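You operate a simulated robot arm through the tools that you are given. There is no shell and no other tool. Be economical: measure what you need, move in short steps, check, and stop when the job is done.

You are at the controls of a simulated two-armed robot. One attempt, no reset.

JOB
Hold the blue thermometer on the packing table top steady with one hand and press the blue thermometer key to switch it on with the other.

Only the result counts: the job must be done as asked and must still hold three seconds after the hand-in. Knocking over, shifting, dropping, spilling or breaking anything else fails it.

ROBOT AND FRAMES
Two 7-joint arms with two-finger parallel grippers on one trunk, on a base that drives. Base frame: it is fixed to the floor where the robot stands at the start and does not move with it; the origin is under the middle of the robot, x ahead of it, y to its left, z up. Readings come in mm, rad, newtons and seconds.
The left shoulder is at the start at [50, 158, 1183], the right one opposite. With the tool pointing down near the work surface each hand reaches from about 100 to 660 mm from the robot's upright axis, wherever it stands, measured 20 degrees to its own side. Places, roughly: blue thermometer key [600, -200, 900]. Payload 3.91 kg a hand.
The tool frame of a hand sits at the grasp point between the pads (the TCP): z along the fingers, y along the line on which they close. The tips reach 30 mm beyond it. The gripper opens to 110 mm. The fingers are 20 mm wide and 10 mm thick; the gripper's body (48 by 112 mm) begins 55 mm behind the TCP.
Orientation is told as [roll, pitch, yaw] about the base's x, y, z axes, in that order, counted from this pose: with the fingers straight down and closing along the base's y, the tool's x points along the base's -x, its y along +y and its z along -z.

CONTROLS
- The arms move only by the tool step_arm. It takes "left_targets", "right_targets" or both (then of equal length, played together; a hand with none holds still); each is one flat list of numbers, 7 for each row, row after row: the shift along the tool's x, y, z in mm, then the turn, a rotation vector about the tool's x, y, z in rad, then the closure, from 0 (fully open) to 1 (shut). In form: [tx, ty, tz, ax, ay, az, claw, tx, ty, tz, ax, ay, az, claw, ...]. A call has 1 to 12 rows; each row is the pose to reach, as a shift and turn from the pose commanded when the call began, along the tool's axes at that moment. Rows are played at 5 a second. More than 50 mm and 0.15 rad between two rows, or a gripper value outside its range, and nothing of the call is played. Where a pose cannot be reached the arm comes as near as it can. A force on the tool above 40 N (or 10 N above the force at the start of the call, whichever is more), or a blocked arm, ends the call early, and 0.2 s more pass. The fingers move at their own pace (about 153 mm/s each) and stop on an object; they squeeze with about 22 N. The grip force told is the motor's: it shows also when the fingers shut on nothing. Time passes only in rows, and 0.2 s behind the last, so rows that repeat a pose let the fingers close. It gives the time, the measured TCP pose, the force on the tool (base axes), the opening and the grip force at its end, in the units of the frame above (readings bear some noise), with the torque about the TCP (base axes, N m) and any sound that the robot's microphone picked up.
- Cameras (640 x 400 px; columns grow to the right, rows downward): "scene" is now at [125.4, -4.5, 1333]; the picture's right is [-0.21, -0.98, 0.00], its down [-0.43, 0.09, -0.90] and it looks along [0.88, -0.18, -0.44] (base axes); focal length 248 px, centre (320, 200). "left" rides on the left gripper at [73, -17, -103] in its tool frame; the picture's right is [0.23, 0.97, 0.00], its down [-0.76, 0.18, -0.62] and it looks along [-0.61, 0.14, 0.78] (tool axes); focal length 222 px, centre (320, 200). "right" rides on the right gripper at [72, 17, -103] in its tool frame; the picture's right is [-0.23, 0.97, 0.00], its down [-0.76, -0.18, -0.62] and it looks along [-0.61, -0.14, 0.78] (tool axes); focal length 222 px, centre (320, 200). There is no depth. A picture from a camera that has moved, and an enlarged one, comes with that camera's place and axes in the base frame and with its lens. The place of the scene camera against the robot may be out by one fixed shift of up to 25 mm in any direction.
- capture(camera): a new picture of that camera. It takes no simulated time.
- raise_lower(by): slides the trunk up (or, below 0, down) by that many mm; the arms and the scene camera ride with it, the base frame stays. It gives what a move gives, with no picture.
- roll_base(legs): drives the robot by 1 to 6 legs, each [ahead, turn to the left] in mm and rad, along the robot's own axes; the way and the turn of a leg run together, so that a leg with both is an arc; at most 1500 mm and 3.142 rad a leg. The arms and the cameras ride along, it lands a little off, and it stops where it bumps. It gives what a move gives.
- head_to(pan, tilt): turns the head with the scene camera to pan (to the left, within 1.396 rad either way) and tilt (down, from -0.506 to 1.204), counted from straight ahead of the robot. It gives what a move gives.
- close_up(camera, box): a new picture of the part [left, top, right, bottom] of that camera's present view, enlarged. It takes no simulated time.
- finish_job(): hands the job in; it is judged then, once.

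Work in short steps. Places have to be worked out from the pictures, the camera data and where the tool is seen: move nearer, look again, correct. Check each grasp and each placing, and mend what went wrong. You have 120 turns and 108 pictures in all, those below and enlarged ones among them. Open the grippers and draw the arms clear of the work before you hand the job in, unless the task says otherwise.

The tools are called after "Call:" as a command line: name --argument value ..., lists and objects as JSON in quotes. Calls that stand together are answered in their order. step_arm: Moves the arms, as the interface text tells. Its arguments: {"type":"object","properties":{"left_targets":{"type":"array","items":{"type":"number"}},"right_targets":{"type":"array","items":{"type":"number"}}},"required":[]} The other tools are called the same way: raise_lower (by) slides the trunk up or down; roll_base (legs) drives the base; head_to (pan, tilt) turns the head that bears the scene camera; capture (camera) takes a picture; close_up (camera, box) takes an enlarged picture of a part of a camera's view; finish_job () hands the job in.

At the start:

```text
clock: 0.0
left_tcp_pos: [399.3, 61.8, 1230.2]
left_ee_rot: [-0.004, -0.001, 0.003]
left_ft_force: [0.0, 0.2, 0.7]
left_torque: [0.01, 0.0, -0.01]
left_width: 110.1
left_gripper_force: 0.0
right_tcp_pos: [353.7, -302.9, 1150.4]
right_ee_rot: [0.0, -0.001, -0.001]
right_ft_force: [0.3, 0.7, 1.1]
right_torque: [0.03, 0.02, 0.01]
right_width: 110.2
right_gripper_force: 0.1
trunk travel left (down, up): [-425.0, 57.0]
robot x, y, heading: [0.2, -1.2, -0.003]
head pan, tilt: [-0.208, 0.454]
```

scene: 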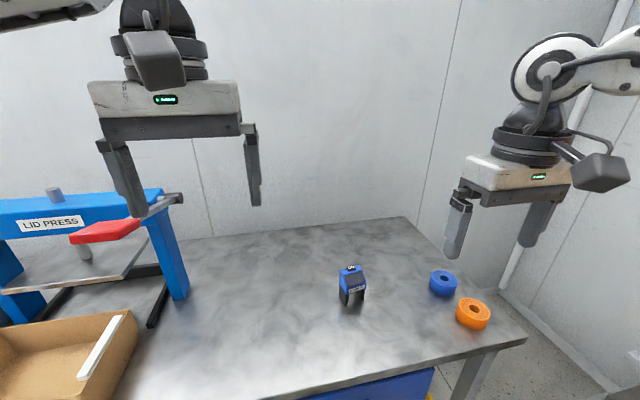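
right: 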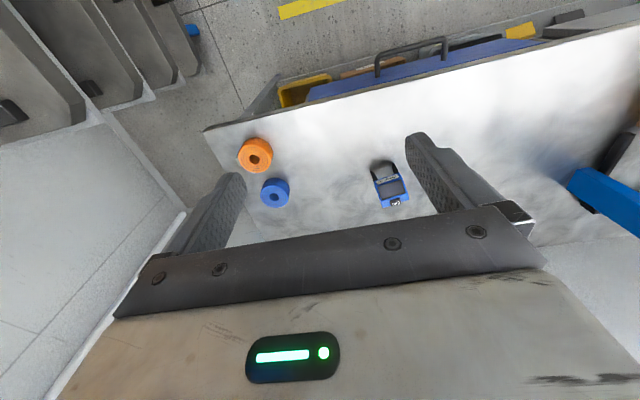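
left: 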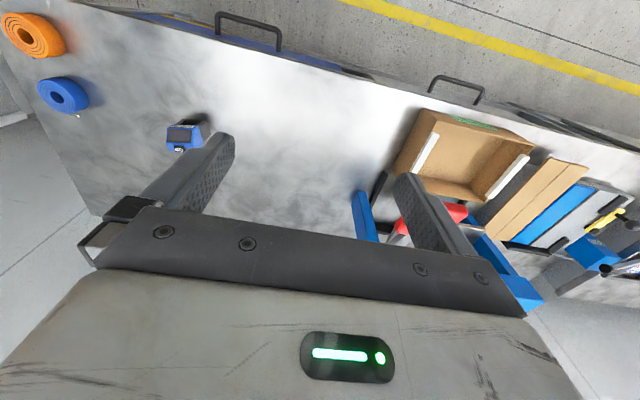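

The blue thermometer stands on the table around [600,-200,900]. I take enlarged views to see its shape and the key.

Call:
close_up --camera "scene" --box '[300, 240, 400, 320]'

Call:
close_up --camera "right" --box '[340, 140, 440, 220]'

Call:
close_up --camera "left" --box '[140, 95, 240, 165]'

```text
5.00 times, centred on (350, 280) of scene
camera zoom: at [125.4, -4.5, 1333.0], right [-0.21, -0.98, 0.0], down [-0.43, 0.09, -0.9], along [0.88, -0.18, -0.44], focal length 1240 px, centre (170, -200)
```

zoom: 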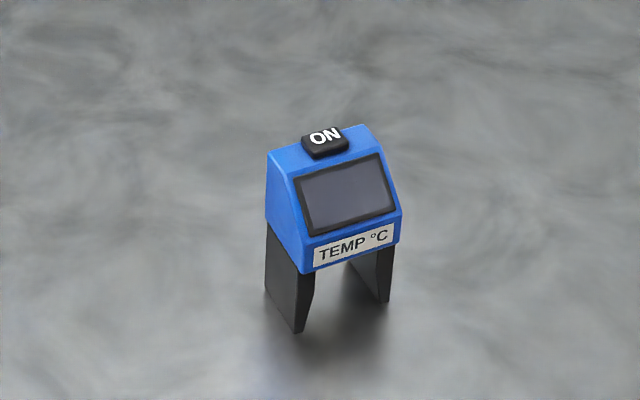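

```text
5.00 times, centred on (390, 180) of right
camera zoom: at [281.1, -286.6, 1254.3], right [0.23, 0.97, 0.0], down [0.76, -0.18, 0.62], along [0.61, -0.14, -0.78], focal length 1111 px, centre (-30, 300)
```

zoom: 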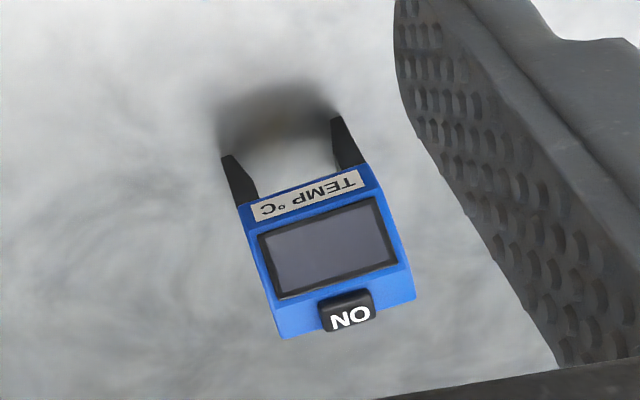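

```text
5.71 times, centred on (190, 130) of left
camera zoom: at [326.1, 45.5, 1334.4], right [-0.23, 0.97, 0.0], down [0.76, 0.18, 0.62], along [0.61, 0.14, -0.78], focal length 1269 px, centre (1063, 600)
```

zoom: 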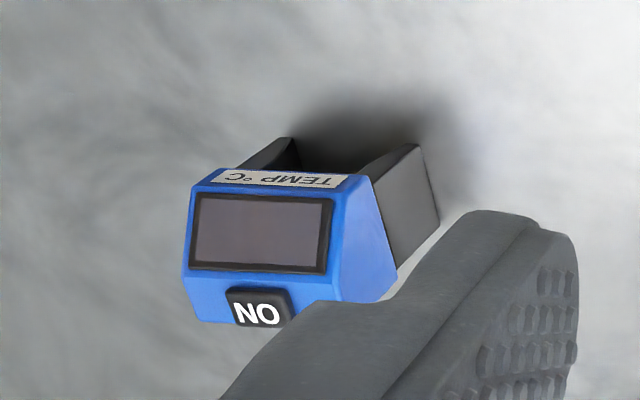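

The views triangulate to a key at about [602, -199, 898], with the table top at z≈797. The device is about 58 mm wide and yawed about +0.15 rad. I'll turn the base slightly to the right so both hands can reach it.

Call:
roll_base --legs '[[0, -0.28]]'

```text
clock: 1.3
left_tcp_pos: [399.8, -52.1, 1231.1]
left_ee_rot: [-0.001, -0.001, -0.276]
left_ft_force: [0.4, 1.0, -0.4]
left_torque: [0.05, 0.0, 0.01]
left_width: 110.2
left_gripper_force: 0.1
right_tcp_pos: [255.4, -388.6, 1150.9]
right_ee_rot: [0.002, -0.001, -0.279]
right_ft_force: [-0.1, -0.5, 0.2]
right_torque: [0.04, -0.02, -0.01]
right_width: 110.1
right_gripper_force: 0.0
trunk travel left (down, up): [-425.0, 57.0]
robot x, y, heading: [0.0, -3.2, -0.278]
head pan, tilt: [-0.208, 0.454]
```

I'm moving the right hand to a staging point near the device and aligning its yaw with the device's.

Call:
step_arm --right_targets '[-21.2, 25.8, 16.8, 0, 0, -0.0723, 0, -42.4, 51.7, 33.7, 0, 0, -0.1447, 0, -63.6, 77.5, 50.5, 0, 0, -0.217, 0, -84.8, 103.3, 67.3, 0, 0, -0.2893, 0, -106, 129.2, 84.2, 0, 0, -0.3617, 0, -127.2, 155, 101, 0, 0, -0.434, 0]'

```text
clock: 2.7
left_tcp_pos: [401.5, -51.5, 1230.0]
left_ee_rot: [-0.003, -0.001, -0.277]
left_ft_force: [0.2, 0.1, -0.7]
left_torque: [0.02, -0.01, -0.03]
left_width: 109.9
left_gripper_force: 0.1
right_tcp_pos: [417.0, -278.4, 1048.5]
right_ee_rot: [0.0, -0.003, 0.155]
right_ft_force: [0.3, -0.5, -0.2]
right_torque: [0.02, 0.0, 0.0]
right_width: 109.9
right_gripper_force: 0.0
right hand out of reach, approached as far as the arm can: row 6
trunk travel left (down, up): [-425.0, 57.0]
robot x, y, heading: [0.5, 3.8, -0.279]
head pan, tilt: [-0.208, 0.454]
```

The yaw is aligned at 0.155. Next I tilt the right hand 45° forward while moving it to a standoff on the approach line.

Call:
step_arm --right_targets '[-15.4, 8, 19.5, 0, -0.131, 0, 0, -30.8, 16.1, 39, 0, -0.262, 0, 0, -46.2, 24.1, 58.5, 0, -0.393, 0, 0, -61.7, 32.2, 78, 0, -0.524, 0, 0, -77.1, 40.2, 97.5, 0, -0.655, 0, 0, -92.5, 48.3, 117, 0, -0.785, 0, 0]'

Call:
capture --camera "scene"

Call:
capture --camera "right"

```text
clock: 4.1
left_tcp_pos: [400.8, -51.5, 1231.5]
left_ee_rot: [-0.002, -0.002, -0.276]
left_ft_force: [-0.7, 1.5, 0.5]
left_torque: [0.03, 0.05, -0.04]
left_width: 109.7
left_gripper_force: 0.1
right_tcp_pos: [467.4, -249.1, 966.2]
right_ee_rot: [0.001, -0.786, 0.156]
right_ft_force: [-0.1, 1.0, -0.2]
right_torque: [0.0, -0.02, 0.0]
right_width: 110.1
right_gripper_force: 0.1
right hand out of reach, approached as far as the arm can: row 3, 4, 5, 6
trunk travel left (down, up): [-425.0, 57.0]
robot x, y, heading: [2.4, -0.6, -0.28]
head pan, tilt: [-0.208, 0.454]
```

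```text
101 pictures are left
camera scene: at [115.1, -39.7, 1333.0], right [-0.47, -0.88, 0.0], down [-0.39, 0.2, -0.9], along [0.79, -0.42, -0.44], focal length 248 px, centre (320, 200)
```

scene: 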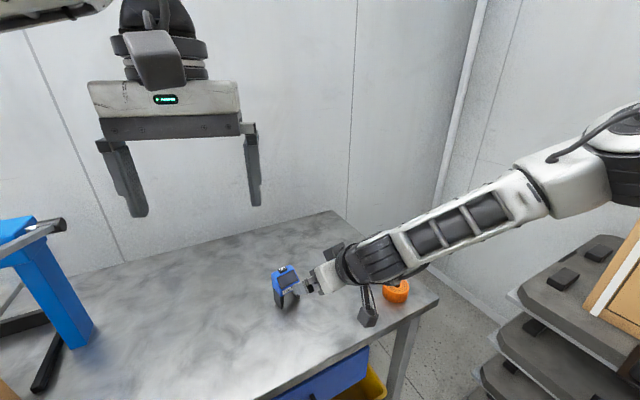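

```text
100 pictures are left
camera right: at [342.3, -252.3, 988.0], right [0.01, 0.99, 0.16], down [0.12, -0.16, 0.98], along [0.99, 0.01, -0.12], focal length 222 px, centre (320, 200)
```

right: 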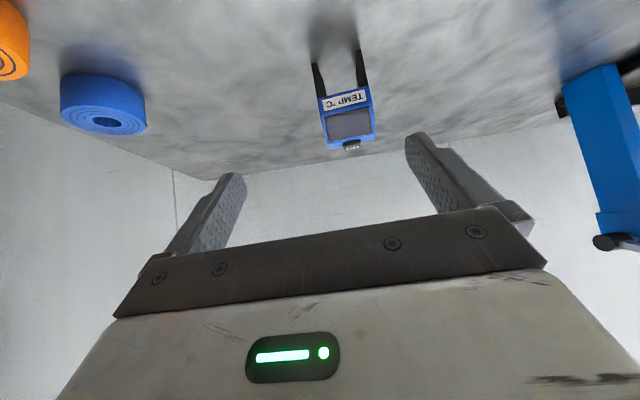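

The right arm stopped about 60 mm short of the standoff. Before changing the trunk height, I'll look at the elbow and the items on the right.

Call:
head_to --pan -0.9 --tilt 0.6

Call:
capture --camera "scene"

```text
clock: 5.2
left_tcp_pos: [400.5, -49.4, 1230.1]
left_ee_rot: [0.0, -0.004, -0.278]
left_ft_force: [0.4, 0.3, 0.2]
left_torque: [0.01, 0.02, 0.03]
left_width: 110.1
left_gripper_force: 0.1
right_tcp_pos: [467.9, -248.8, 965.9]
right_ee_rot: [0.0, -0.784, 0.155]
right_ft_force: [-0.1, -0.3, -0.1]
right_torque: [0.0, 0.0, 0.02]
right_width: 109.8
right_gripper_force: 0.0
trunk travel left (down, up): [-425.0, 57.0]
robot x, y, heading: [-1.3, 1.1, -0.282]
head pan, tilt: [-0.901, 0.6]
```

```text
99 pictures are left
camera scene: at [67.7, -78.3, 1319.8], right [-0.92, -0.38, 0.0], down [-0.22, 0.52, -0.83], along [0.32, -0.76, -0.56], focal length 248 px, centre (320, 200)
```

scene: 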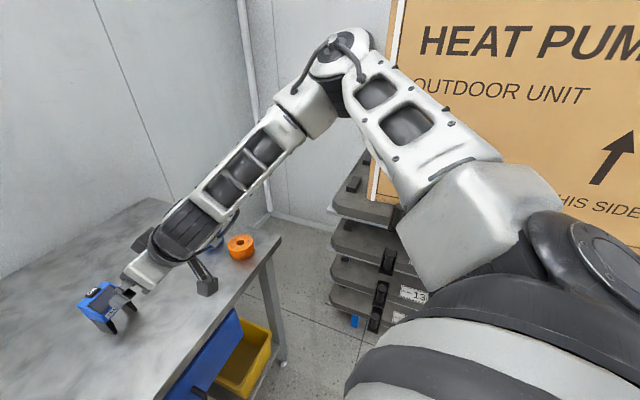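

The wrist is almost straight and the elbow is high and out to the right, with free space below it. I'll lower the trunk 90 mm, so the forearm can point forward more easily.

Call:
raise_lower --by -90

```text
clock: 6.4
left_tcp_pos: [401.7, -52.1, 1141.4]
left_ee_rot: [-0.002, -0.002, -0.277]
left_ft_force: [0.5, -0.5, -0.2]
left_torque: [-0.02, 0.0, -0.01]
left_width: 110.1
left_gripper_force: 0.1
right_tcp_pos: [466.6, -249.8, 876.5]
right_ee_rot: [0.001, -0.785, 0.155]
right_ft_force: [-0.4, -0.1, -0.5]
right_torque: [0.02, 0.05, 0.0]
right_width: 109.9
right_gripper_force: 0.0
trunk travel left (down, up): [-335.0, 147.0]
robot x, y, heading: [-0.4, 4.4, -0.278]
head pan, tilt: [-0.901, 0.6]
```

Now I retry the standoff at about [501, -216, 932].

Call:
step_arm --right_targets '[-33, 14, -6, 0, 0, 0, 0, -67, 28.4, -12, 0, 0, 0, 0, -67, 28.4, -12, 0, 0, 0, 0]'

```text
clock: 7.2
left_tcp_pos: [402.0, -51.3, 1140.9]
left_ee_rot: [-0.001, 0.001, -0.276]
left_ft_force: [0.2, 0.3, 0.2]
left_torque: [-0.01, 0.0, 0.0]
left_width: 109.9
left_gripper_force: 0.1
right_tcp_pos: [494.7, -224.8, 938.2]
right_ee_rot: [0.003, -0.786, 0.155]
right_ft_force: [0.0, -0.1, 0.5]
right_torque: [-0.01, -0.02, 0.02]
right_width: 110.0
right_gripper_force: 0.1
right hand out of reach, approached as far as the arm can: row 1, 2, 3
trunk travel left (down, up): [-335.0, 147.0]
robot x, y, heading: [-4.2, -0.5, -0.282]
head pan, tilt: [-0.901, 0.6]
```

It's closer, but the limit seems to be geometric: about 100 mm short in reach. I'll look down to see how much room the base has in front of the table.

Call:
head_to --pan 0.1 --tilt 1.2

Call:
capture --camera "scene"

```text
clock: 8.5
left_tcp_pos: [400.3, -50.6, 1140.3]
left_ee_rot: [-0.002, -0.002, -0.278]
left_ft_force: [-0.4, -0.5, 0.3]
left_torque: [0.01, -0.01, -0.02]
left_width: 110.0
left_gripper_force: 0.0
right_tcp_pos: [493.7, -226.1, 938.5]
right_ee_rot: [0.0, -0.786, 0.156]
right_ft_force: [-0.2, -0.2, -0.3]
right_torque: [-0.01, 0.01, 0.0]
right_width: 110.1
right_gripper_force: 0.0
trunk travel left (down, up): [-335.0, 147.0]
robot x, y, heading: [0.5, 2.4, -0.279]
head pan, tilt: [0.099, 1.201]
```

```text
98 pictures are left
camera scene: at [89.0, -6.7, 1185.2], right [-0.18, -0.98, 0.0], down [-0.92, 0.17, -0.36], along [0.36, -0.07, -0.93], focal length 248 px, centre (320, 200)
```

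scene: 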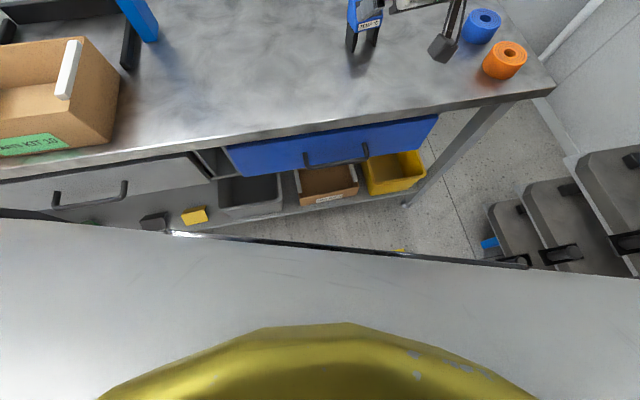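

There is floor clearance in front of the base: the table shelf and legs are set back to about x≈437, and the base edge is at about 300. I'll draw the right hand back and up, then turn partly left and drive 80 mm ahead.

Call:
step_arm --right_targets '[6, -11, -49, 0, 0, 0, 0, 12, -22, -98, 0, 0, 0, 0]'

Call:
roll_base --legs '[[0, 0.16], [80, 0]]'

Call:
capture --camera "scene"

```text
refused: row 1 steps farther than a row can; nothing moved
```

```text
clock: 10.2
left_tcp_pos: [483.2, 2.5, 1140.1]
left_ee_rot: [-0.001, 0.001, -0.118]
left_ft_force: [-0.2, 0.2, -0.7]
left_torque: [0.01, 0.04, 0.0]
left_width: 109.9
left_gripper_force: 0.1
right_tcp_pos: [603.3, -154.2, 937.1]
right_ee_rot: [0.002, -0.782, 0.315]
right_ft_force: [0.3, -0.2, 0.0]
right_torque: [0.03, 0.01, -0.01]
right_width: 110.0
right_gripper_force: 0.0
trunk travel left (down, up): [-335.0, 147.0]
robot x, y, heading: [72.9, -10.8, -0.122]
head pan, tilt: [0.099, 1.201]
```

```text
97 pictures are left
camera scene: at [171.3, -1.4, 1185.1], right [-0.02, -1.0, 0.0], down [-0.93, 0.02, -0.36], along [0.36, -0.01, -0.93], focal length 248 px, centre (320, 200)
```

scene: 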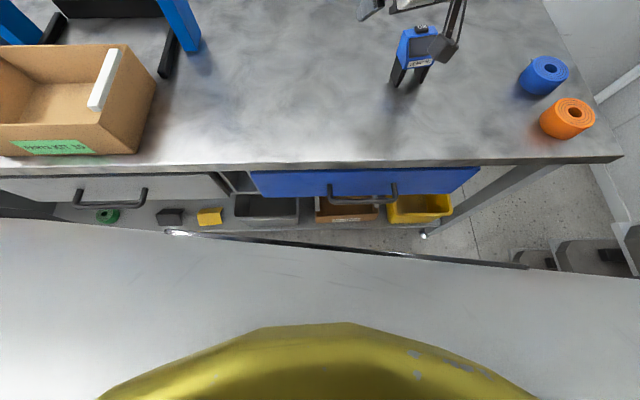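

That batch was a mistake on my part: the retract was refused because the row was just over 50 mm, and the drive ran anyway. The hand ended above the device. The forces are near zero, so it seems nothing was touched. I'll lift straight up before anything else, then check the device.

Call:
step_arm --right_targets '[-28, 0, -28, 0, 0, 0, 0, -56, 0, -56, 0, 0, 0, 0]'

```text
clock: 10.8
left_tcp_pos: [482.7, 2.5, 1141.9]
left_ee_rot: [-0.001, -0.001, -0.12]
left_ft_force: [0.6, -0.4, -0.6]
left_torque: [-0.04, -0.01, 0.01]
left_width: 110.0
left_gripper_force: 0.0
right_tcp_pos: [602.4, -153.6, 1018.0]
right_ee_rot: [0.001, -0.786, 0.314]
right_ft_force: [-0.6, 0.6, -0.3]
right_torque: [-0.02, 0.0, -0.01]
right_width: 109.9
right_gripper_force: 0.1
trunk travel left (down, up): [-335.0, 147.0]
robot x, y, heading: [76.7, -10.9, -0.123]
head pan, tilt: [0.099, 1.201]
```

The way is clear now. I pull back to the standoff and set the yaw to the device's 0.155.

Call:
step_arm --right_targets '[24, -7.5, -24, 0.028, 0, 0.028, 0, 49, -15, -49, 0.056, 0, 0.056, 0, 73, -22, -73, 0.084, 0, 0.084, 0, 97.5, -29.8, -97.5, 0.113, 0, 0.113, 0]'

Call:
head_to --pan -0.25 --tilt 0.75

Call:
capture --camera "scene"

Call:
capture --camera "right"

Call:
capture --camera "left"

```text
clock: 11.8
left_tcp_pos: [484.7, 2.0, 1141.3]
left_ee_rot: [-0.003, -0.001, -0.12]
left_ft_force: [0.2, 0.0, 0.4]
left_torque: [-0.01, -0.04, 0.04]
left_width: 110.3
left_gripper_force: 0.2
right_tcp_pos: [479.9, -225.8, 1017.9]
right_ee_rot: [0.001, -0.787, 0.153]
right_ft_force: [0.1, 1.2, -0.4]
right_torque: [-0.01, -0.03, 0.02]
right_width: 109.7
right_gripper_force: 0.0
trunk travel left (down, up): [-335.0, 147.0]
robot x, y, heading: [80.1, -9.1, -0.121]
head pan, tilt: [0.099, 1.201]
```

```text
clock: 12.7
left_tcp_pos: [482.9, 3.5, 1140.9]
left_ee_rot: [0.0, -0.002, -0.118]
left_ft_force: [-0.5, 0.0, 0.1]
left_torque: [0.0, 0.0, 0.0]
left_width: 110.0
left_gripper_force: 0.1
right_tcp_pos: [480.5, -225.7, 1017.2]
right_ee_rot: [0.001, -0.786, 0.152]
right_ft_force: [-0.2, -0.3, 0.2]
right_torque: [0.0, 0.01, 0.02]
right_width: 110.0
right_gripper_force: 0.1
trunk travel left (down, up): [-335.0, 147.0]
robot x, y, heading: [81.0, -11.6, -0.12]
head pan, tilt: [-0.25, 0.75]
```

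```text
96 pictures are left
camera scene: at [192.0, -30.0, 1216.8], right [-0.36, -0.93, 0.0], down [-0.64, 0.25, -0.73], along [0.68, -0.26, -0.68], focal length 248 px, centre (320, 200)
```

scene: 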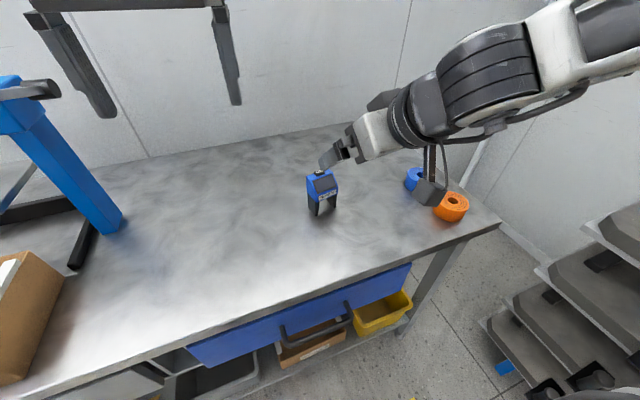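

```text
95 pictures are left
camera right: at [355.7, -228.0, 1039.2], right [0.01, 0.99, 0.16], down [0.12, -0.16, 0.98], along [0.99, 0.01, -0.12], focal length 222 px, centre (320, 200)
```

right: 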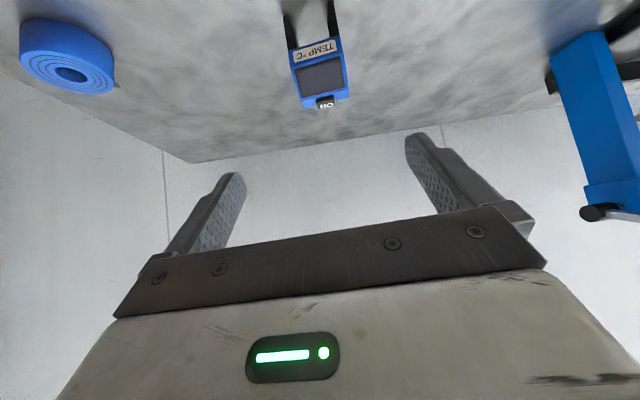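

```text
94 pictures are left
camera left: at [408.6, -3.9, 1244.6], right [-0.11, 0.99, 0.0], down [0.78, 0.09, 0.62], along [0.62, 0.07, -0.78], focal length 222 px, centre (320, 200)
```

left: 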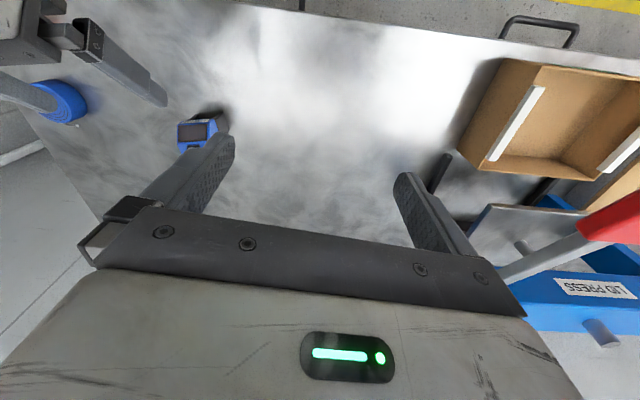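

The device has not moved: the key is still at about [601, -200, 897]. I lower to the standoff at about [501, -216, 932].

Call:
step_arm --right_targets '[22, 3, 38, 0, 0, 0, 0, 44.7, 6.4, 75.5, 0, 0, 0, 0, 44.7, 6.4, 75.5, 0, 0, 0, 0]'

Call:
close_up --camera "right" --box '[200, 0, 440, 150]'

```text
clock: 13.5
left_tcp_pos: [485.0, 3.0, 1140.7]
left_ee_rot: [0.0, -0.001, -0.121]
left_ft_force: [-0.6, -0.4, -0.8]
left_torque: [0.01, 0.0, 0.04]
left_width: 110.0
left_gripper_force: 0.0
right_tcp_pos: [498.7, -215.8, 932.4]
right_ee_rot: [0.0, -0.786, 0.153]
right_ft_force: [0.8, -0.1, -0.3]
right_torque: [0.02, 0.01, 0.02]
right_width: 110.0
right_gripper_force: 0.0
trunk travel left (down, up): [-335.0, 147.0]
robot x, y, heading: [81.4, -9.9, -0.117]
head pan, tilt: [-0.25, 0.75]
```

```text
2.67 times, centred on (320, 75) of right
camera zoom: at [373.7, -220.0, 954.1], right [0.01, 0.99, 0.16], down [0.12, -0.16, 0.98], along [0.99, 0.01, -0.12], focal length 592 px, centre (320, 533)
```

zoom: 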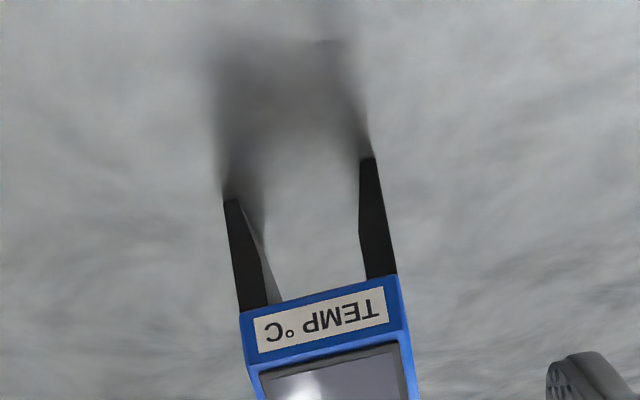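

The standoff is reached and well aligned. I advance 132 mm along the tool axis, so the fingers straddle the device.

Call:
step_arm --right_targets '[0, 0, 33, 0, 0, 0, 0, 0, 0, 66, 0, 0, 0, 0, 0, 0, 99, 0, 0, 0, 0, -1.5, 0, 130, 0, 0, 0, 0, -1.5, 0, 130, 0, 0, 0, 0]'

Call:
capture --camera "right"

Call:
close_up --camera "scene" --box '[240, 110, 440, 235]'

Call:
close_up --camera "left" --box '[60, 60, 300, 210]'

```text
clock: 14.7
left_tcp_pos: [483.2, 2.8, 1139.9]
left_ee_rot: [-0.002, -0.001, -0.119]
left_ft_force: [-0.3, -0.9, 0.1]
left_torque: [-0.01, 0.01, 0.02]
left_width: 110.0
left_gripper_force: 0.1
right_tcp_pos: [579.6, -216.8, 859.0]
right_ee_rot: [0.0, -0.786, 0.155]
right_ft_force: [0.7, -0.5, -0.4]
right_torque: [-0.01, 0.03, 0.0]
right_width: 110.1
right_gripper_force: 0.0
right hand out of reach, approached as far as the arm can: row 4, 5
trunk travel left (down, up): [-335.0, 147.0]
robot x, y, heading: [80.2, -10.3, -0.123]
head pan, tilt: [-0.25, 0.75]
```

```text
92 pictures are left
camera right: at [455.5, -219.6, 880.1], right [0.01, 0.99, 0.16], down [0.12, -0.16, 0.98], along [0.99, 0.01, -0.12], focal length 222 px, centre (320, 200)
```

right: 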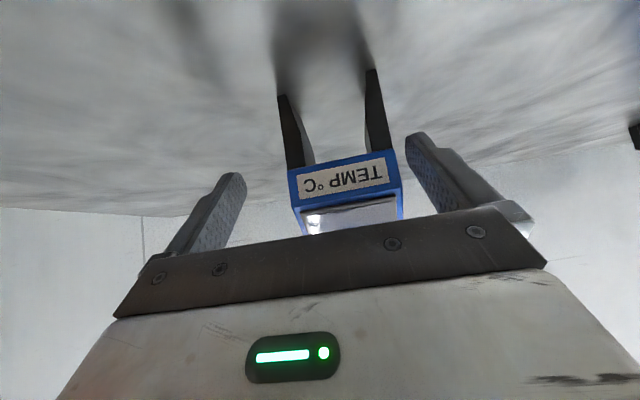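

```text
3.20 times, centred on (340, 172) of scene
camera zoom: at [192.0, -30.1, 1216.9], right [-0.36, -0.93, 0.0], down [-0.64, 0.25, -0.73], along [0.68, -0.26, -0.68], focal length 793 px, centre (256, 288)
```

zoom: 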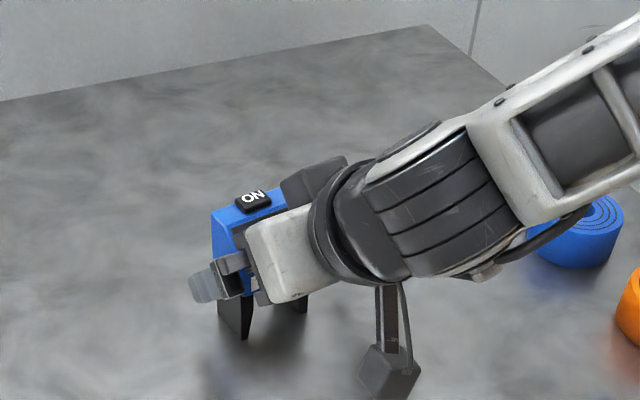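

```text
2.67 times, centred on (180, 135) of left
camera zoom: at [408.5, -3.9, 1244.6], right [-0.11, 0.99, 0.0], down [0.78, 0.09, 0.62], along [0.62, 0.07, -0.78], focal length 592 px, centre (693, 373)
```

zoom: 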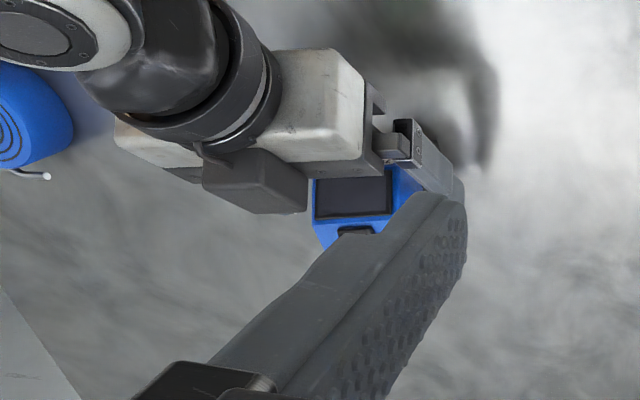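

The hand reached [580, -217, 859], about 14 mm off sideways. A small left turn of the base (+0.03 rad) should swing the fingers to centre and match the device's yaw, keeping at least 13 mm of side gap throughout.

Call:
roll_base --legs '[[0, 0.03]]'

Call:
capture --camera "right"

```text
clock: 15.5
left_tcp_pos: [483.4, 15.1, 1140.4]
left_ee_rot: [-0.001, -0.001, -0.089]
left_ft_force: [-0.5, -0.1, 0.1]
left_torque: [0.0, -0.01, 0.0]
left_width: 110.0
left_gripper_force: 0.0
right_tcp_pos: [587.2, -201.0, 858.5]
right_ee_rot: [0.0, -0.786, 0.184]
right_ft_force: [0.5, 0.2, -0.4]
right_torque: [0.02, -0.01, 0.0]
right_width: 109.8
right_gripper_force: 0.2
trunk travel left (down, up): [-335.0, 147.0]
robot x, y, heading: [80.1, -10.3, -0.094]
head pan, tilt: [-0.25, 0.75]
```

```text
89 pictures are left
camera right: at [461.5, -208.1, 880.4], right [-0.02, 0.99, 0.16], down [0.13, -0.16, 0.98], along [0.99, 0.04, -0.12], focal length 222 px, centre (320, 200)
```

right: 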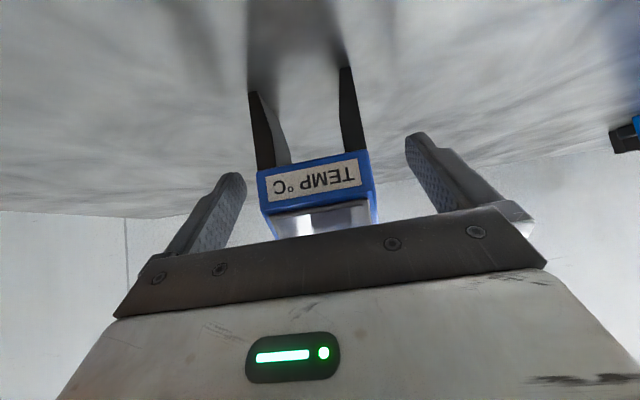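

It's well centred, with about 2–3 mm of error. I close the right gripper on the device's sides.

Call:
step_arm --right_targets '[0, 0, 0, 0, 0, 0, 0.3, 0, 0, 0, 0, 0, 0, 0.45, 0, 0, 0, 0, 0, 0, 1, 0, 0, 0, 0, 0, 0, 1]'

Call:
capture --camera "right"

Call:
capture --camera "scene"

```text
clock: 16.5
left_tcp_pos: [483.4, 14.6, 1141.1]
left_ee_rot: [-0.001, -0.003, -0.089]
left_ft_force: [0.3, -0.6, -0.7]
left_torque: [0.01, 0.01, 0.01]
left_width: 110.2
left_gripper_force: 0.1
right_tcp_pos: [586.2, -201.1, 857.9]
right_ee_rot: [0.002, -0.784, 0.184]
right_ft_force: [0.1, 0.3, 0.7]
right_torque: [0.04, 0.01, -0.02]
right_width: 57.9
right_gripper_force: 22.2
trunk travel left (down, up): [-335.0, 147.0]
robot x, y, heading: [84.7, -7.6, -0.093]
head pan, tilt: [-0.25, 0.75]
```

```text
88 pictures are left
camera right: at [461.5, -208.2, 880.4], right [-0.02, 0.99, 0.16], down [0.13, -0.16, 0.98], along [0.99, 0.04, -0.12], focal length 222 px, centre (320, 200)
```

right: 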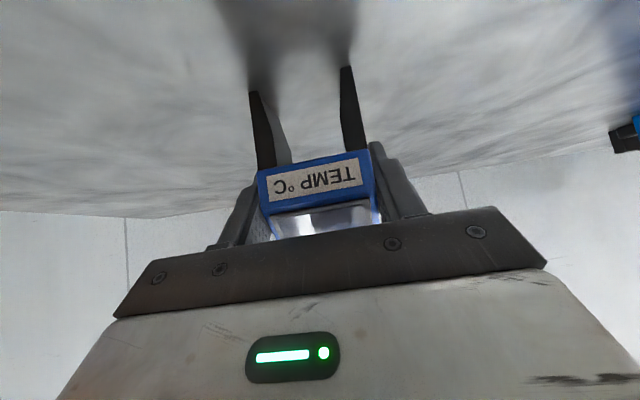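

```text
87 pictures are left
camera scene: at [193.0, -26.5, 1216.9], right [-0.33, -0.94, 0.0], down [-0.64, 0.23, -0.73], along [0.69, -0.24, -0.68], focal length 248 px, centre (320, 200)
```

scene: 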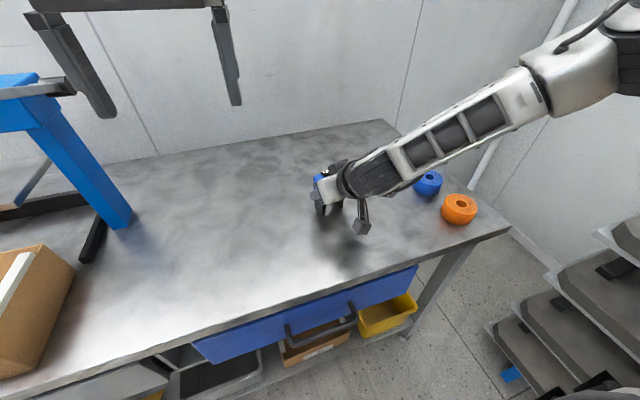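

It's firmly held: width 57.9 mm, grip 22 N, and no force on the tool. Now I bring the left hand, closing and yawing it, to about 160 mm above the key.

Call:
step_arm --left_targets '[-19.7, -28.9, 11.6, 0, 0, 0.1286, 0.3, -39.3, -57.9, 23.1, 0, 0, 0.257, 0.6, -59, -86.8, 34.7, 0, 0, 0.386, 1, -78.6, -115.7, 46.3, 0, 0, 0.514, 1, -98.3, -144.6, 57.9, 0, 0, 0.643, 1, -117.9, -173.6, 69.4, 0, 0, 0.771, 1, -137.6, -202.5, 81, 0, 0, 0.9, 1]'

Call:
capture --camera "left"

Call:
capture --camera "scene"

```text
clock: 18.1
left_tcp_pos: [556.5, -162.9, 1064.1]
left_ee_rot: [0.0, -0.004, -0.909]
left_ft_force: [0.4, 0.1, 0.2]
left_torque: [0.05, -0.02, 0.0]
left_width: 0.0
left_gripper_force: 22.3
left hand out of reach, approached as far as the arm can: row 6, 7
right_tcp_pos: [586.1, -202.3, 858.3]
right_ee_rot: [0.001, -0.785, 0.184]
right_ft_force: [0.2, 0.6, 0.5]
right_torque: [-0.05, -0.02, -0.01]
right_width: 57.7
right_gripper_force: 21.6
trunk travel left (down, up): [-335.0, 147.0]
robot x, y, heading: [80.6, -12.2, -0.089]
head pan, tilt: [-0.25, 0.75]
```

```text
86 pictures are left
camera left: at [499.1, -114.5, 1167.2], right [0.63, 0.78, 0.0], down [0.61, -0.49, 0.63], along [0.49, -0.39, -0.78], focal length 222 px, centre (320, 200)
```

left: 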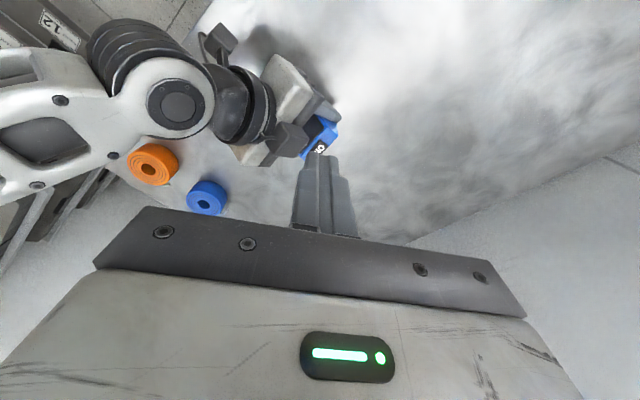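

```text
85 pictures are left
camera scene: at [193.0, -26.7, 1216.9], right [-0.33, -0.94, 0.0], down [-0.64, 0.23, -0.73], along [0.69, -0.24, -0.68], focal length 248 px, centre (320, 200)
```

scene: 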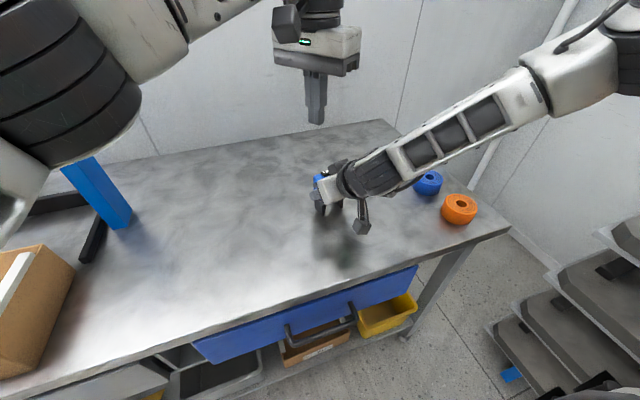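

Untilted, the left hand falls 58 mm short. I'll tilt it about 0.4 rad forward for more reach and hover with the tip about 50 mm above the key.

Call:
step_arm --left_targets '[-16.9, 4.4, 26.3, 0, -0.133, 0, 1, -33.8, 8.7, 52.7, 0, -0.267, 0, 1, -50.7, 13.1, 79, 0, -0.4, 0, 1, -50.7, 13.1, 79, 0, -0.4, 0, 1]'

Call:
capture --camera "left"

Call:
capture --camera "scene"

```text
clock: 19.1
left_tcp_pos: [598.2, -194.0, 984.8]
left_ee_rot: [-0.001, -0.405, -0.906]
left_ft_force: [0.2, -0.3, 0.6]
left_torque: [0.0, 0.0, -0.03]
left_width: 0.2
left_gripper_force: 22.1
right_tcp_pos: [587.2, -201.3, 858.2]
right_ee_rot: [0.0, -0.786, 0.185]
right_ft_force: [0.6, 0.5, 1.3]
right_torque: [-0.06, 0.02, 0.04]
right_width: 58.0
right_gripper_force: 22.1
trunk travel left (down, up): [-335.0, 147.0]
robot x, y, heading: [78.6, -10.3, -0.093]
head pan, tilt: [-0.25, 0.75]
```

```text
84 pictures are left
camera left: at [518.8, -119.3, 1052.2], right [0.64, 0.76, -0.09], down [0.42, -0.25, 0.87], along [0.65, -0.59, -0.48], focal length 222 px, centre (320, 200)
```

left: 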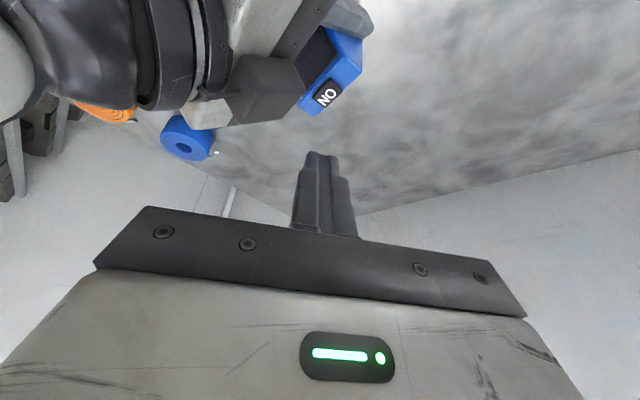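

```text
83 pictures are left
camera scene: at [193.0, -26.5, 1216.9], right [-0.33, -0.94, 0.0], down [-0.64, 0.23, -0.73], along [0.69, -0.24, -0.68], focal length 248 px, centre (320, 200)
```

scene: 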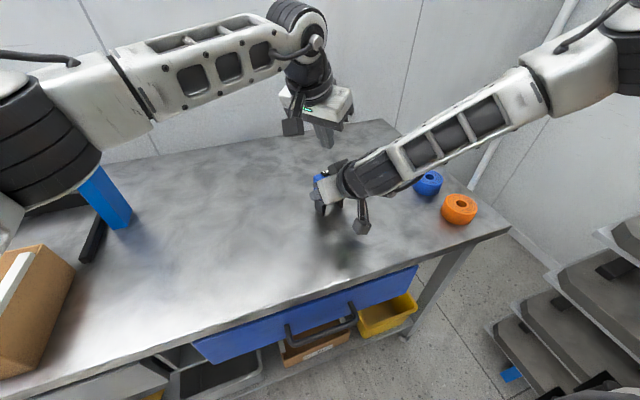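

It's reachable. I take one enlarged view for the exact key position.

Call:
close_up --camera "left" --box '[270, 50, 390, 125]'

```text
5.33 times, centred on (330, 88) of left
camera zoom: at [518.8, -119.3, 1052.2], right [0.64, 0.76, -0.09], down [0.42, -0.25, 0.87], along [0.65, -0.59, -0.48], focal length 1185 px, centre (267, 800)
```

zoom: 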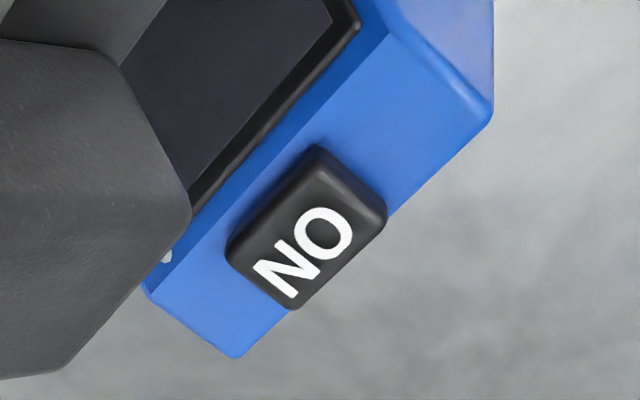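

The key centre is at about [601, -197, 898]. A box on the right hand sits close to the left finger's path, so I yaw the left hand another 0.5 rad. It will then lean along +y, away from that box.

Call:
step_arm --left_targets '[0.4, 1.2, -0.2, 0.049, 0, 0.115, 1, 0.8, 2.5, -0.4, 0.098, 0, 0.23, 1, 1.2, 3.7, -0.5, 0.146, 0, 0.345, 1, 1.7, 5, -0.7, 0.195, 0, 0.46, 1]'

Call:
capture --camera "left"

Call:
close_up --camera "scene" --box '[240, 80, 440, 240]'

```text
clock: 20.1
left_tcp_pos: [599.4, -192.3, 985.2]
left_ee_rot: [0.0, -0.404, -1.031]
left_ft_force: [-0.7, 0.1, -0.6]
left_torque: [-0.02, -0.03, 0.01]
left_width: 0.0
left_gripper_force: 22.0
left hand out of reach, approached as far as the arm can: row 2, 3, 4
right_tcp_pos: [587.4, -201.8, 857.5]
right_ee_rot: [0.002, -0.785, 0.185]
right_ft_force: [0.2, 0.7, 0.6]
right_torque: [-0.06, -0.06, 0.04]
right_width: 58.1
right_gripper_force: 21.9
trunk travel left (down, up): [-335.0, 147.0]
robot x, y, heading: [75.9, -5.8, -0.096]
head pan, tilt: [-0.25, 0.75]
```

```text
81 pictures are left
camera left: at [529.3, -108.5, 1052.4], right [0.73, 0.68, -0.09], down [0.39, -0.3, 0.87], along [0.57, -0.67, -0.48], focal length 222 px, centre (320, 200)
```

left: 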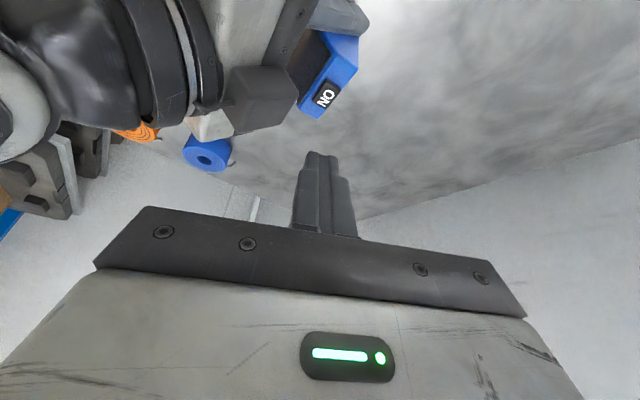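

```text
2.50 times, centred on (340, 160) of scene
camera zoom: at [193.0, -26.5, 1216.9], right [-0.33, -0.94, 0.0], down [-0.64, 0.23, -0.73], along [0.69, -0.24, -0.68], focal length 620 px, centre (270, 300)
```

zoom: 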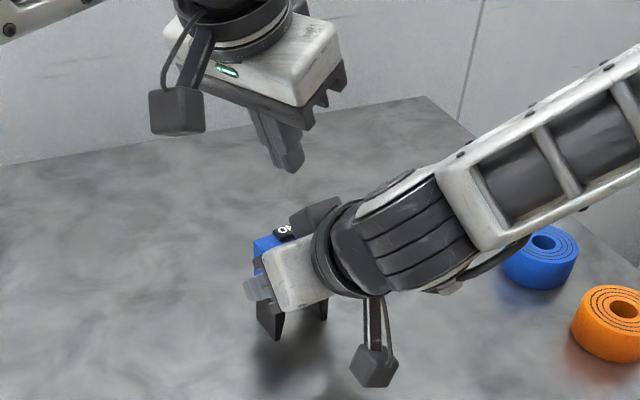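

The yaw stopped at -1.03, which is still good. The box corner is at about [574, -190, 931], roughly 10 mm from the finger's path. I descend 42 mm straight down above the key and look.

Call:
step_arm --left_targets '[8.3, 0, 19.3, 0, 0, 0, 1, 16.5, 0, 38.6, 0, 0, 0, 1, 16.5, 0, 38.6, 0, 0, 0, 1]'

Call:
capture --camera "left"

Call:
close_up --camera "scene" --box '[260, 110, 420, 220]'

```text
clock: 20.9
left_tcp_pos: [597.5, -195.0, 942.2]
left_ee_rot: [-0.001, -0.406, -1.033]
left_ft_force: [0.4, -0.1, -0.2]
left_torque: [0.01, 0.01, 0.04]
left_width: 0.0
left_gripper_force: 22.6
right_tcp_pos: [586.2, -201.0, 858.0]
right_ee_rot: [-0.001, -0.784, 0.184]
right_ft_force: [-1.1, -0.2, 2.5]
right_torque: [-0.13, -0.01, -0.01]
right_width: 57.8
right_gripper_force: 21.5
trunk travel left (down, up): [-335.0, 147.0]
robot x, y, heading: [82.2, -10.2, -0.09]
head pan, tilt: [-0.25, 0.75]
```

```text
79 pictures are left
camera left: at [527.9, -110.2, 1009.3], right [0.73, 0.68, -0.09], down [0.39, -0.3, 0.87], along [0.57, -0.67, -0.48], focal length 222 px, centre (320, 200)
```

left: 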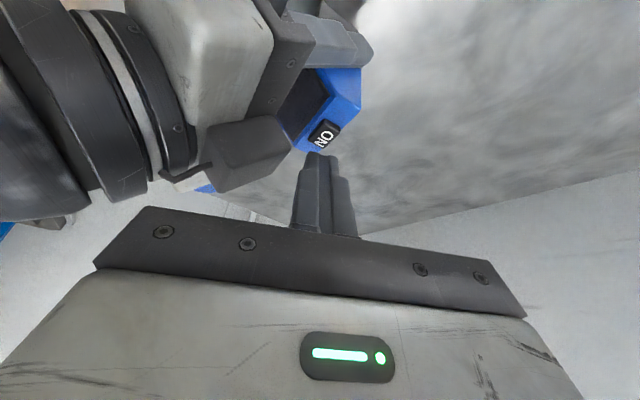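

```text
3.64 times, centred on (340, 165) of scene
camera zoom: at [192.8, -26.5, 1216.9], right [-0.33, -0.94, 0.0], down [-0.64, 0.23, -0.73], along [0.69, -0.24, -0.68], focal length 902 px, centre (247, 327)
```

zoom: 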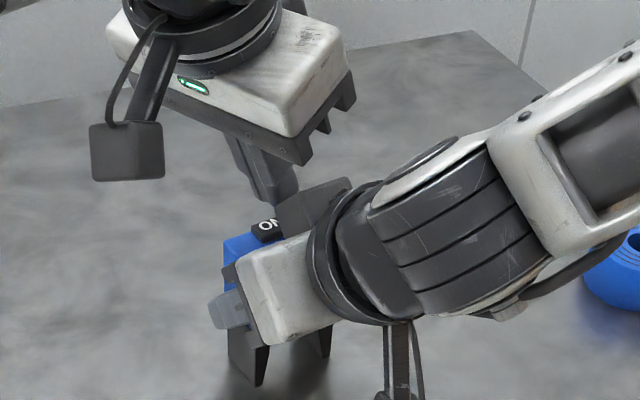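

The finger is aligned, but the left gripper body would pass close to the right wrist. I'll rise, shift the left hand 45 mm away along its closing axis and open it to about 80 mm. Then only its near finger presses, with the body well clear.

Call:
step_arm --left_targets '[-16.5, 0, -38.6, 0, 0, 0, 1, -16.5, 23, -38.6, 0, 0, 0, 1, -16.5, 46, -38.6, 0, 0, 0, 1, -16.5, 46, -38.6, 0, 0, 0, 0.273, -16.5, 46, -38.6, 0, 0, 0, 0.273]'

Call:
capture --camera "left"

Call:
close_up --camera "scene" --box '[260, 90, 420, 220]'

```text
clock: 22.1
left_tcp_pos: [599.0, -194.3, 985.8]
left_ee_rot: [-0.001, -0.404, -1.032]
left_ft_force: [0.7, -0.4, -0.6]
left_torque: [-0.01, 0.03, 0.03]
left_width: 79.9
left_gripper_force: 0.3
left hand out of reach, approached as far as the arm can: row 2, 3, 4, 5
right_tcp_pos: [586.8, -201.1, 858.1]
right_ee_rot: [0.001, -0.785, 0.186]
right_ft_force: [-1.7, -0.6, 1.9]
right_torque: [-0.09, 0.08, -0.02]
right_width: 57.8
right_gripper_force: 21.7
trunk travel left (down, up): [-335.0, 147.0]
robot x, y, heading: [83.2, -8.2, -0.09]
head pan, tilt: [-0.25, 0.75]
```

```text
77 pictures are left
camera left: at [529.3, -109.6, 1052.5], right [0.73, 0.68, -0.09], down [0.39, -0.3, 0.87], along [0.57, -0.67, -0.48], focal length 222 px, centre (320, 200)
```

left: 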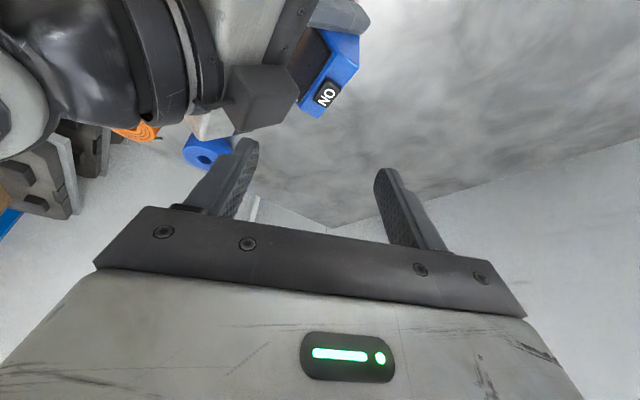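

```text
3.08 times, centred on (340, 155) of scene
camera zoom: at [192.8, -26.5, 1216.9], right [-0.33, -0.94, 0.0], down [-0.64, 0.23, -0.73], along [0.69, -0.24, -0.68], focal length 763 px, centre (258, 338)
```

zoom: 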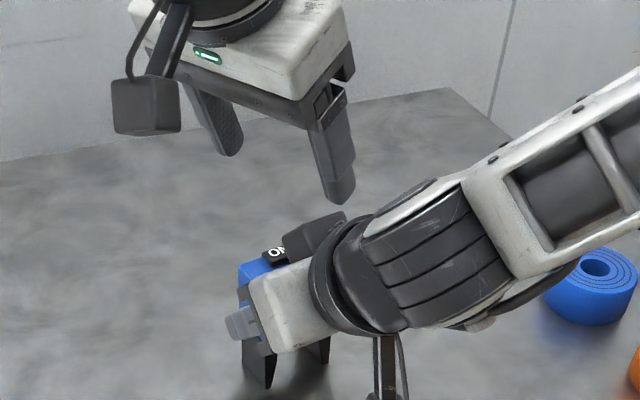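

The arm is at its limit that way. A better layout is yaw -0.5 with the gripper fully open, pressing with the finger on the -y side, which puts the body to the left and clear of the right hand. I raise first, then reorient.

Call:
step_arm --left_targets '[-15.7, 0, -36.8, 0, 0, 0, 0.273, -8.1, 12.4, -40, -0.052, 0, -0.122, 0.273, -0.6, 24.7, -43.2, -0.105, 0, -0.245, 0.273, 6.9, 37, -46.5, -0.157, 0, -0.367, 0, 14.5, 49.4, -49.7, -0.209, 0, -0.489, 0, 14.5, 49.4, -49.7, -0.209, 0, -0.489, 0]'

Call:
capture --camera "left"

Call:
close_up --camera "scene" --box '[240, 60, 440, 220]'

```text
clock: 23.5
left_tcp_pos: [615.2, -160.9, 1017.8]
left_ee_rot: [0.013, -0.384, -0.525]
left_ft_force: [0.8, 0.4, 0.9]
left_torque: [-0.02, -0.03, 0.02]
left_width: 110.1
left_gripper_force: 0.1
right_tcp_pos: [587.6, -211.2, 857.5]
right_ee_rot: [0.023, -0.791, 0.171]
right_ft_force: [-4.7, 1.7, 21.3]
right_torque: [-0.57, 0.06, 0.05]
right_width: 57.6
right_gripper_force: 21.7
trunk travel left (down, up): [-335.0, 147.0]
robot x, y, heading: [74.6, -7.4, -0.098]
head pan, tilt: [-0.25, 0.75]
```

```text
75 pictures are left
camera left: at [513.4, -122.0, 1085.8], right [0.3, 0.95, -0.07], down [0.49, -0.09, 0.87], along [0.82, -0.3, -0.5], focal length 222 px, centre (320, 200)
```

left: 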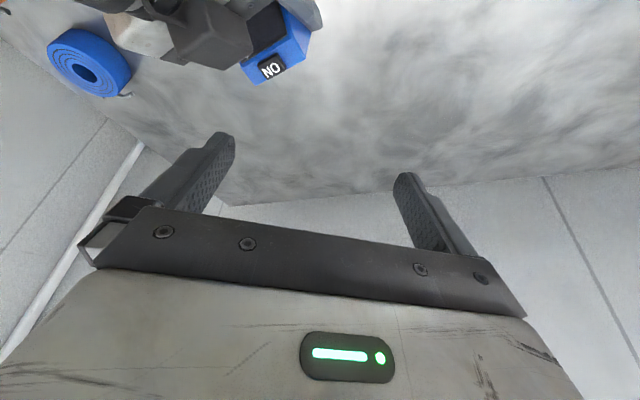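

```text
2.50 times, centred on (340, 140) of scene
camera zoom: at [192.9, -42.3, 1215.9], right [-0.34, -0.94, -0.01], down [-0.64, 0.24, -0.73], along [0.69, -0.23, -0.69], focal length 620 px, centre (270, 350)
```

zoom: 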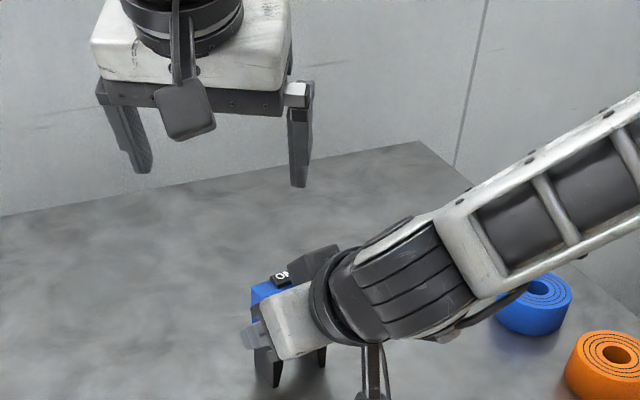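

The right hand reads 21 N and the robot has tilted about 0.015 rad. The left arm is probably pressing on something, so I look at the whole view before moving.

Call:
capture --camera "scene"

Call:
capture --camera "right"

```text
73 pictures are left
camera scene: at [192.9, -42.3, 1215.9], right [-0.34, -0.94, -0.01], down [-0.64, 0.24, -0.73], along [0.69, -0.23, -0.69], focal length 248 px, centre (320, 200)
```

scene: 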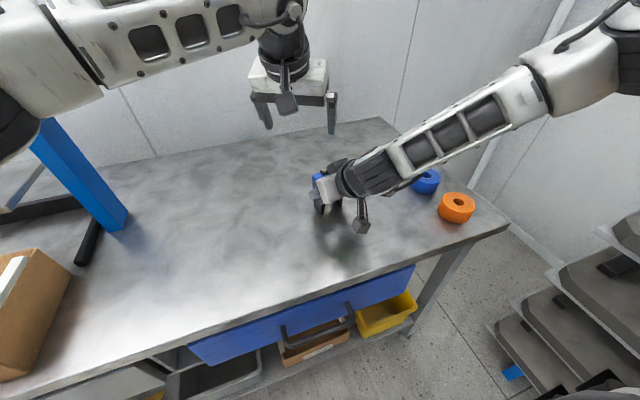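

```text
72 pictures are left
camera right: at [461.8, -217.9, 878.7], right [-0.02, 0.98, 0.18], down [0.13, -0.17, 0.98], along [0.99, 0.05, -0.12], focal length 222 px, centre (320, 200)
```

right: 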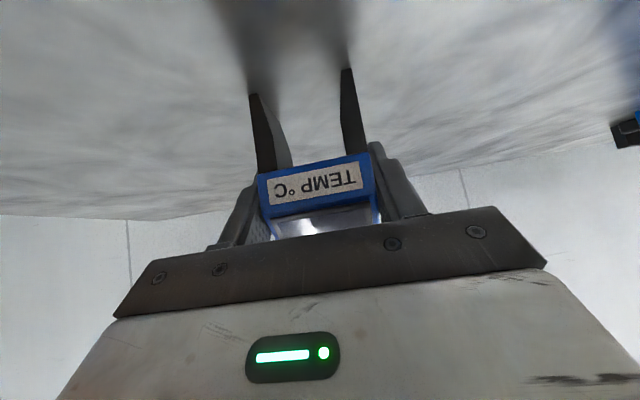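

The left elbow seems to be leaning on the lid press post and pushing the robot over. I reverse that last left-hand motion to release it.

Call:
step_arm --left_targets '[-1, -12.2, 0.5, 0.047, 0, 0.115, 0, -2, -24.5, 1, 0.095, 0, 0.231, 0.27, -3, -36.7, 1.4, 0.142, 0, 0.347, 0.5, -4.2, -49, 1.8, 0.19, 0, 0.4625, 0.5]'

Call:
capture --camera "scene"

```text
clock: 24.5
left_tcp_pos: [604.2, -184.6, 1025.5]
left_ee_rot: [0.008, -0.403, -1.003]
left_ft_force: [-0.4, -0.7, 0.5]
left_torque: [0.02, 0.0, 0.01]
left_width: 54.7
left_gripper_force: 0.0
right_tcp_pos: [584.7, -200.9, 856.4]
right_ee_rot: [0.005, -0.78, 0.186]
right_ft_force: [-0.5, 2.0, 4.5]
right_torque: [-0.03, -0.11, 0.04]
right_width: 57.8
right_gripper_force: 21.4
trunk travel left (down, up): [-335.0, 147.0]
robot x, y, heading: [81.3, -4.9, -0.084]
head pan, tilt: [-0.25, 0.75]
```

```text
71 pictures are left
camera scene: at [192.6, -24.9, 1216.9], right [-0.33, -0.94, 0.0], down [-0.64, 0.23, -0.73], along [0.69, -0.24, -0.68], focal length 248 px, centre (320, 200)
```

scene: 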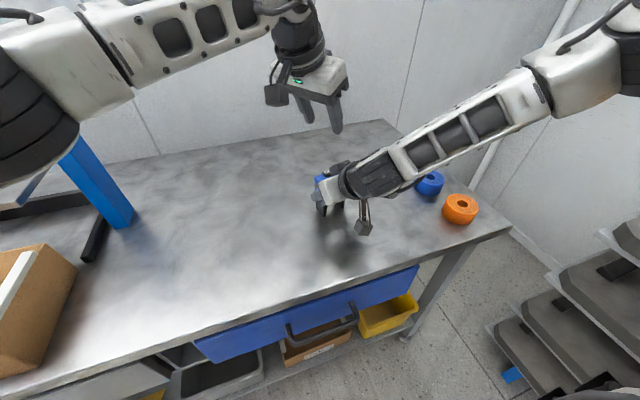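

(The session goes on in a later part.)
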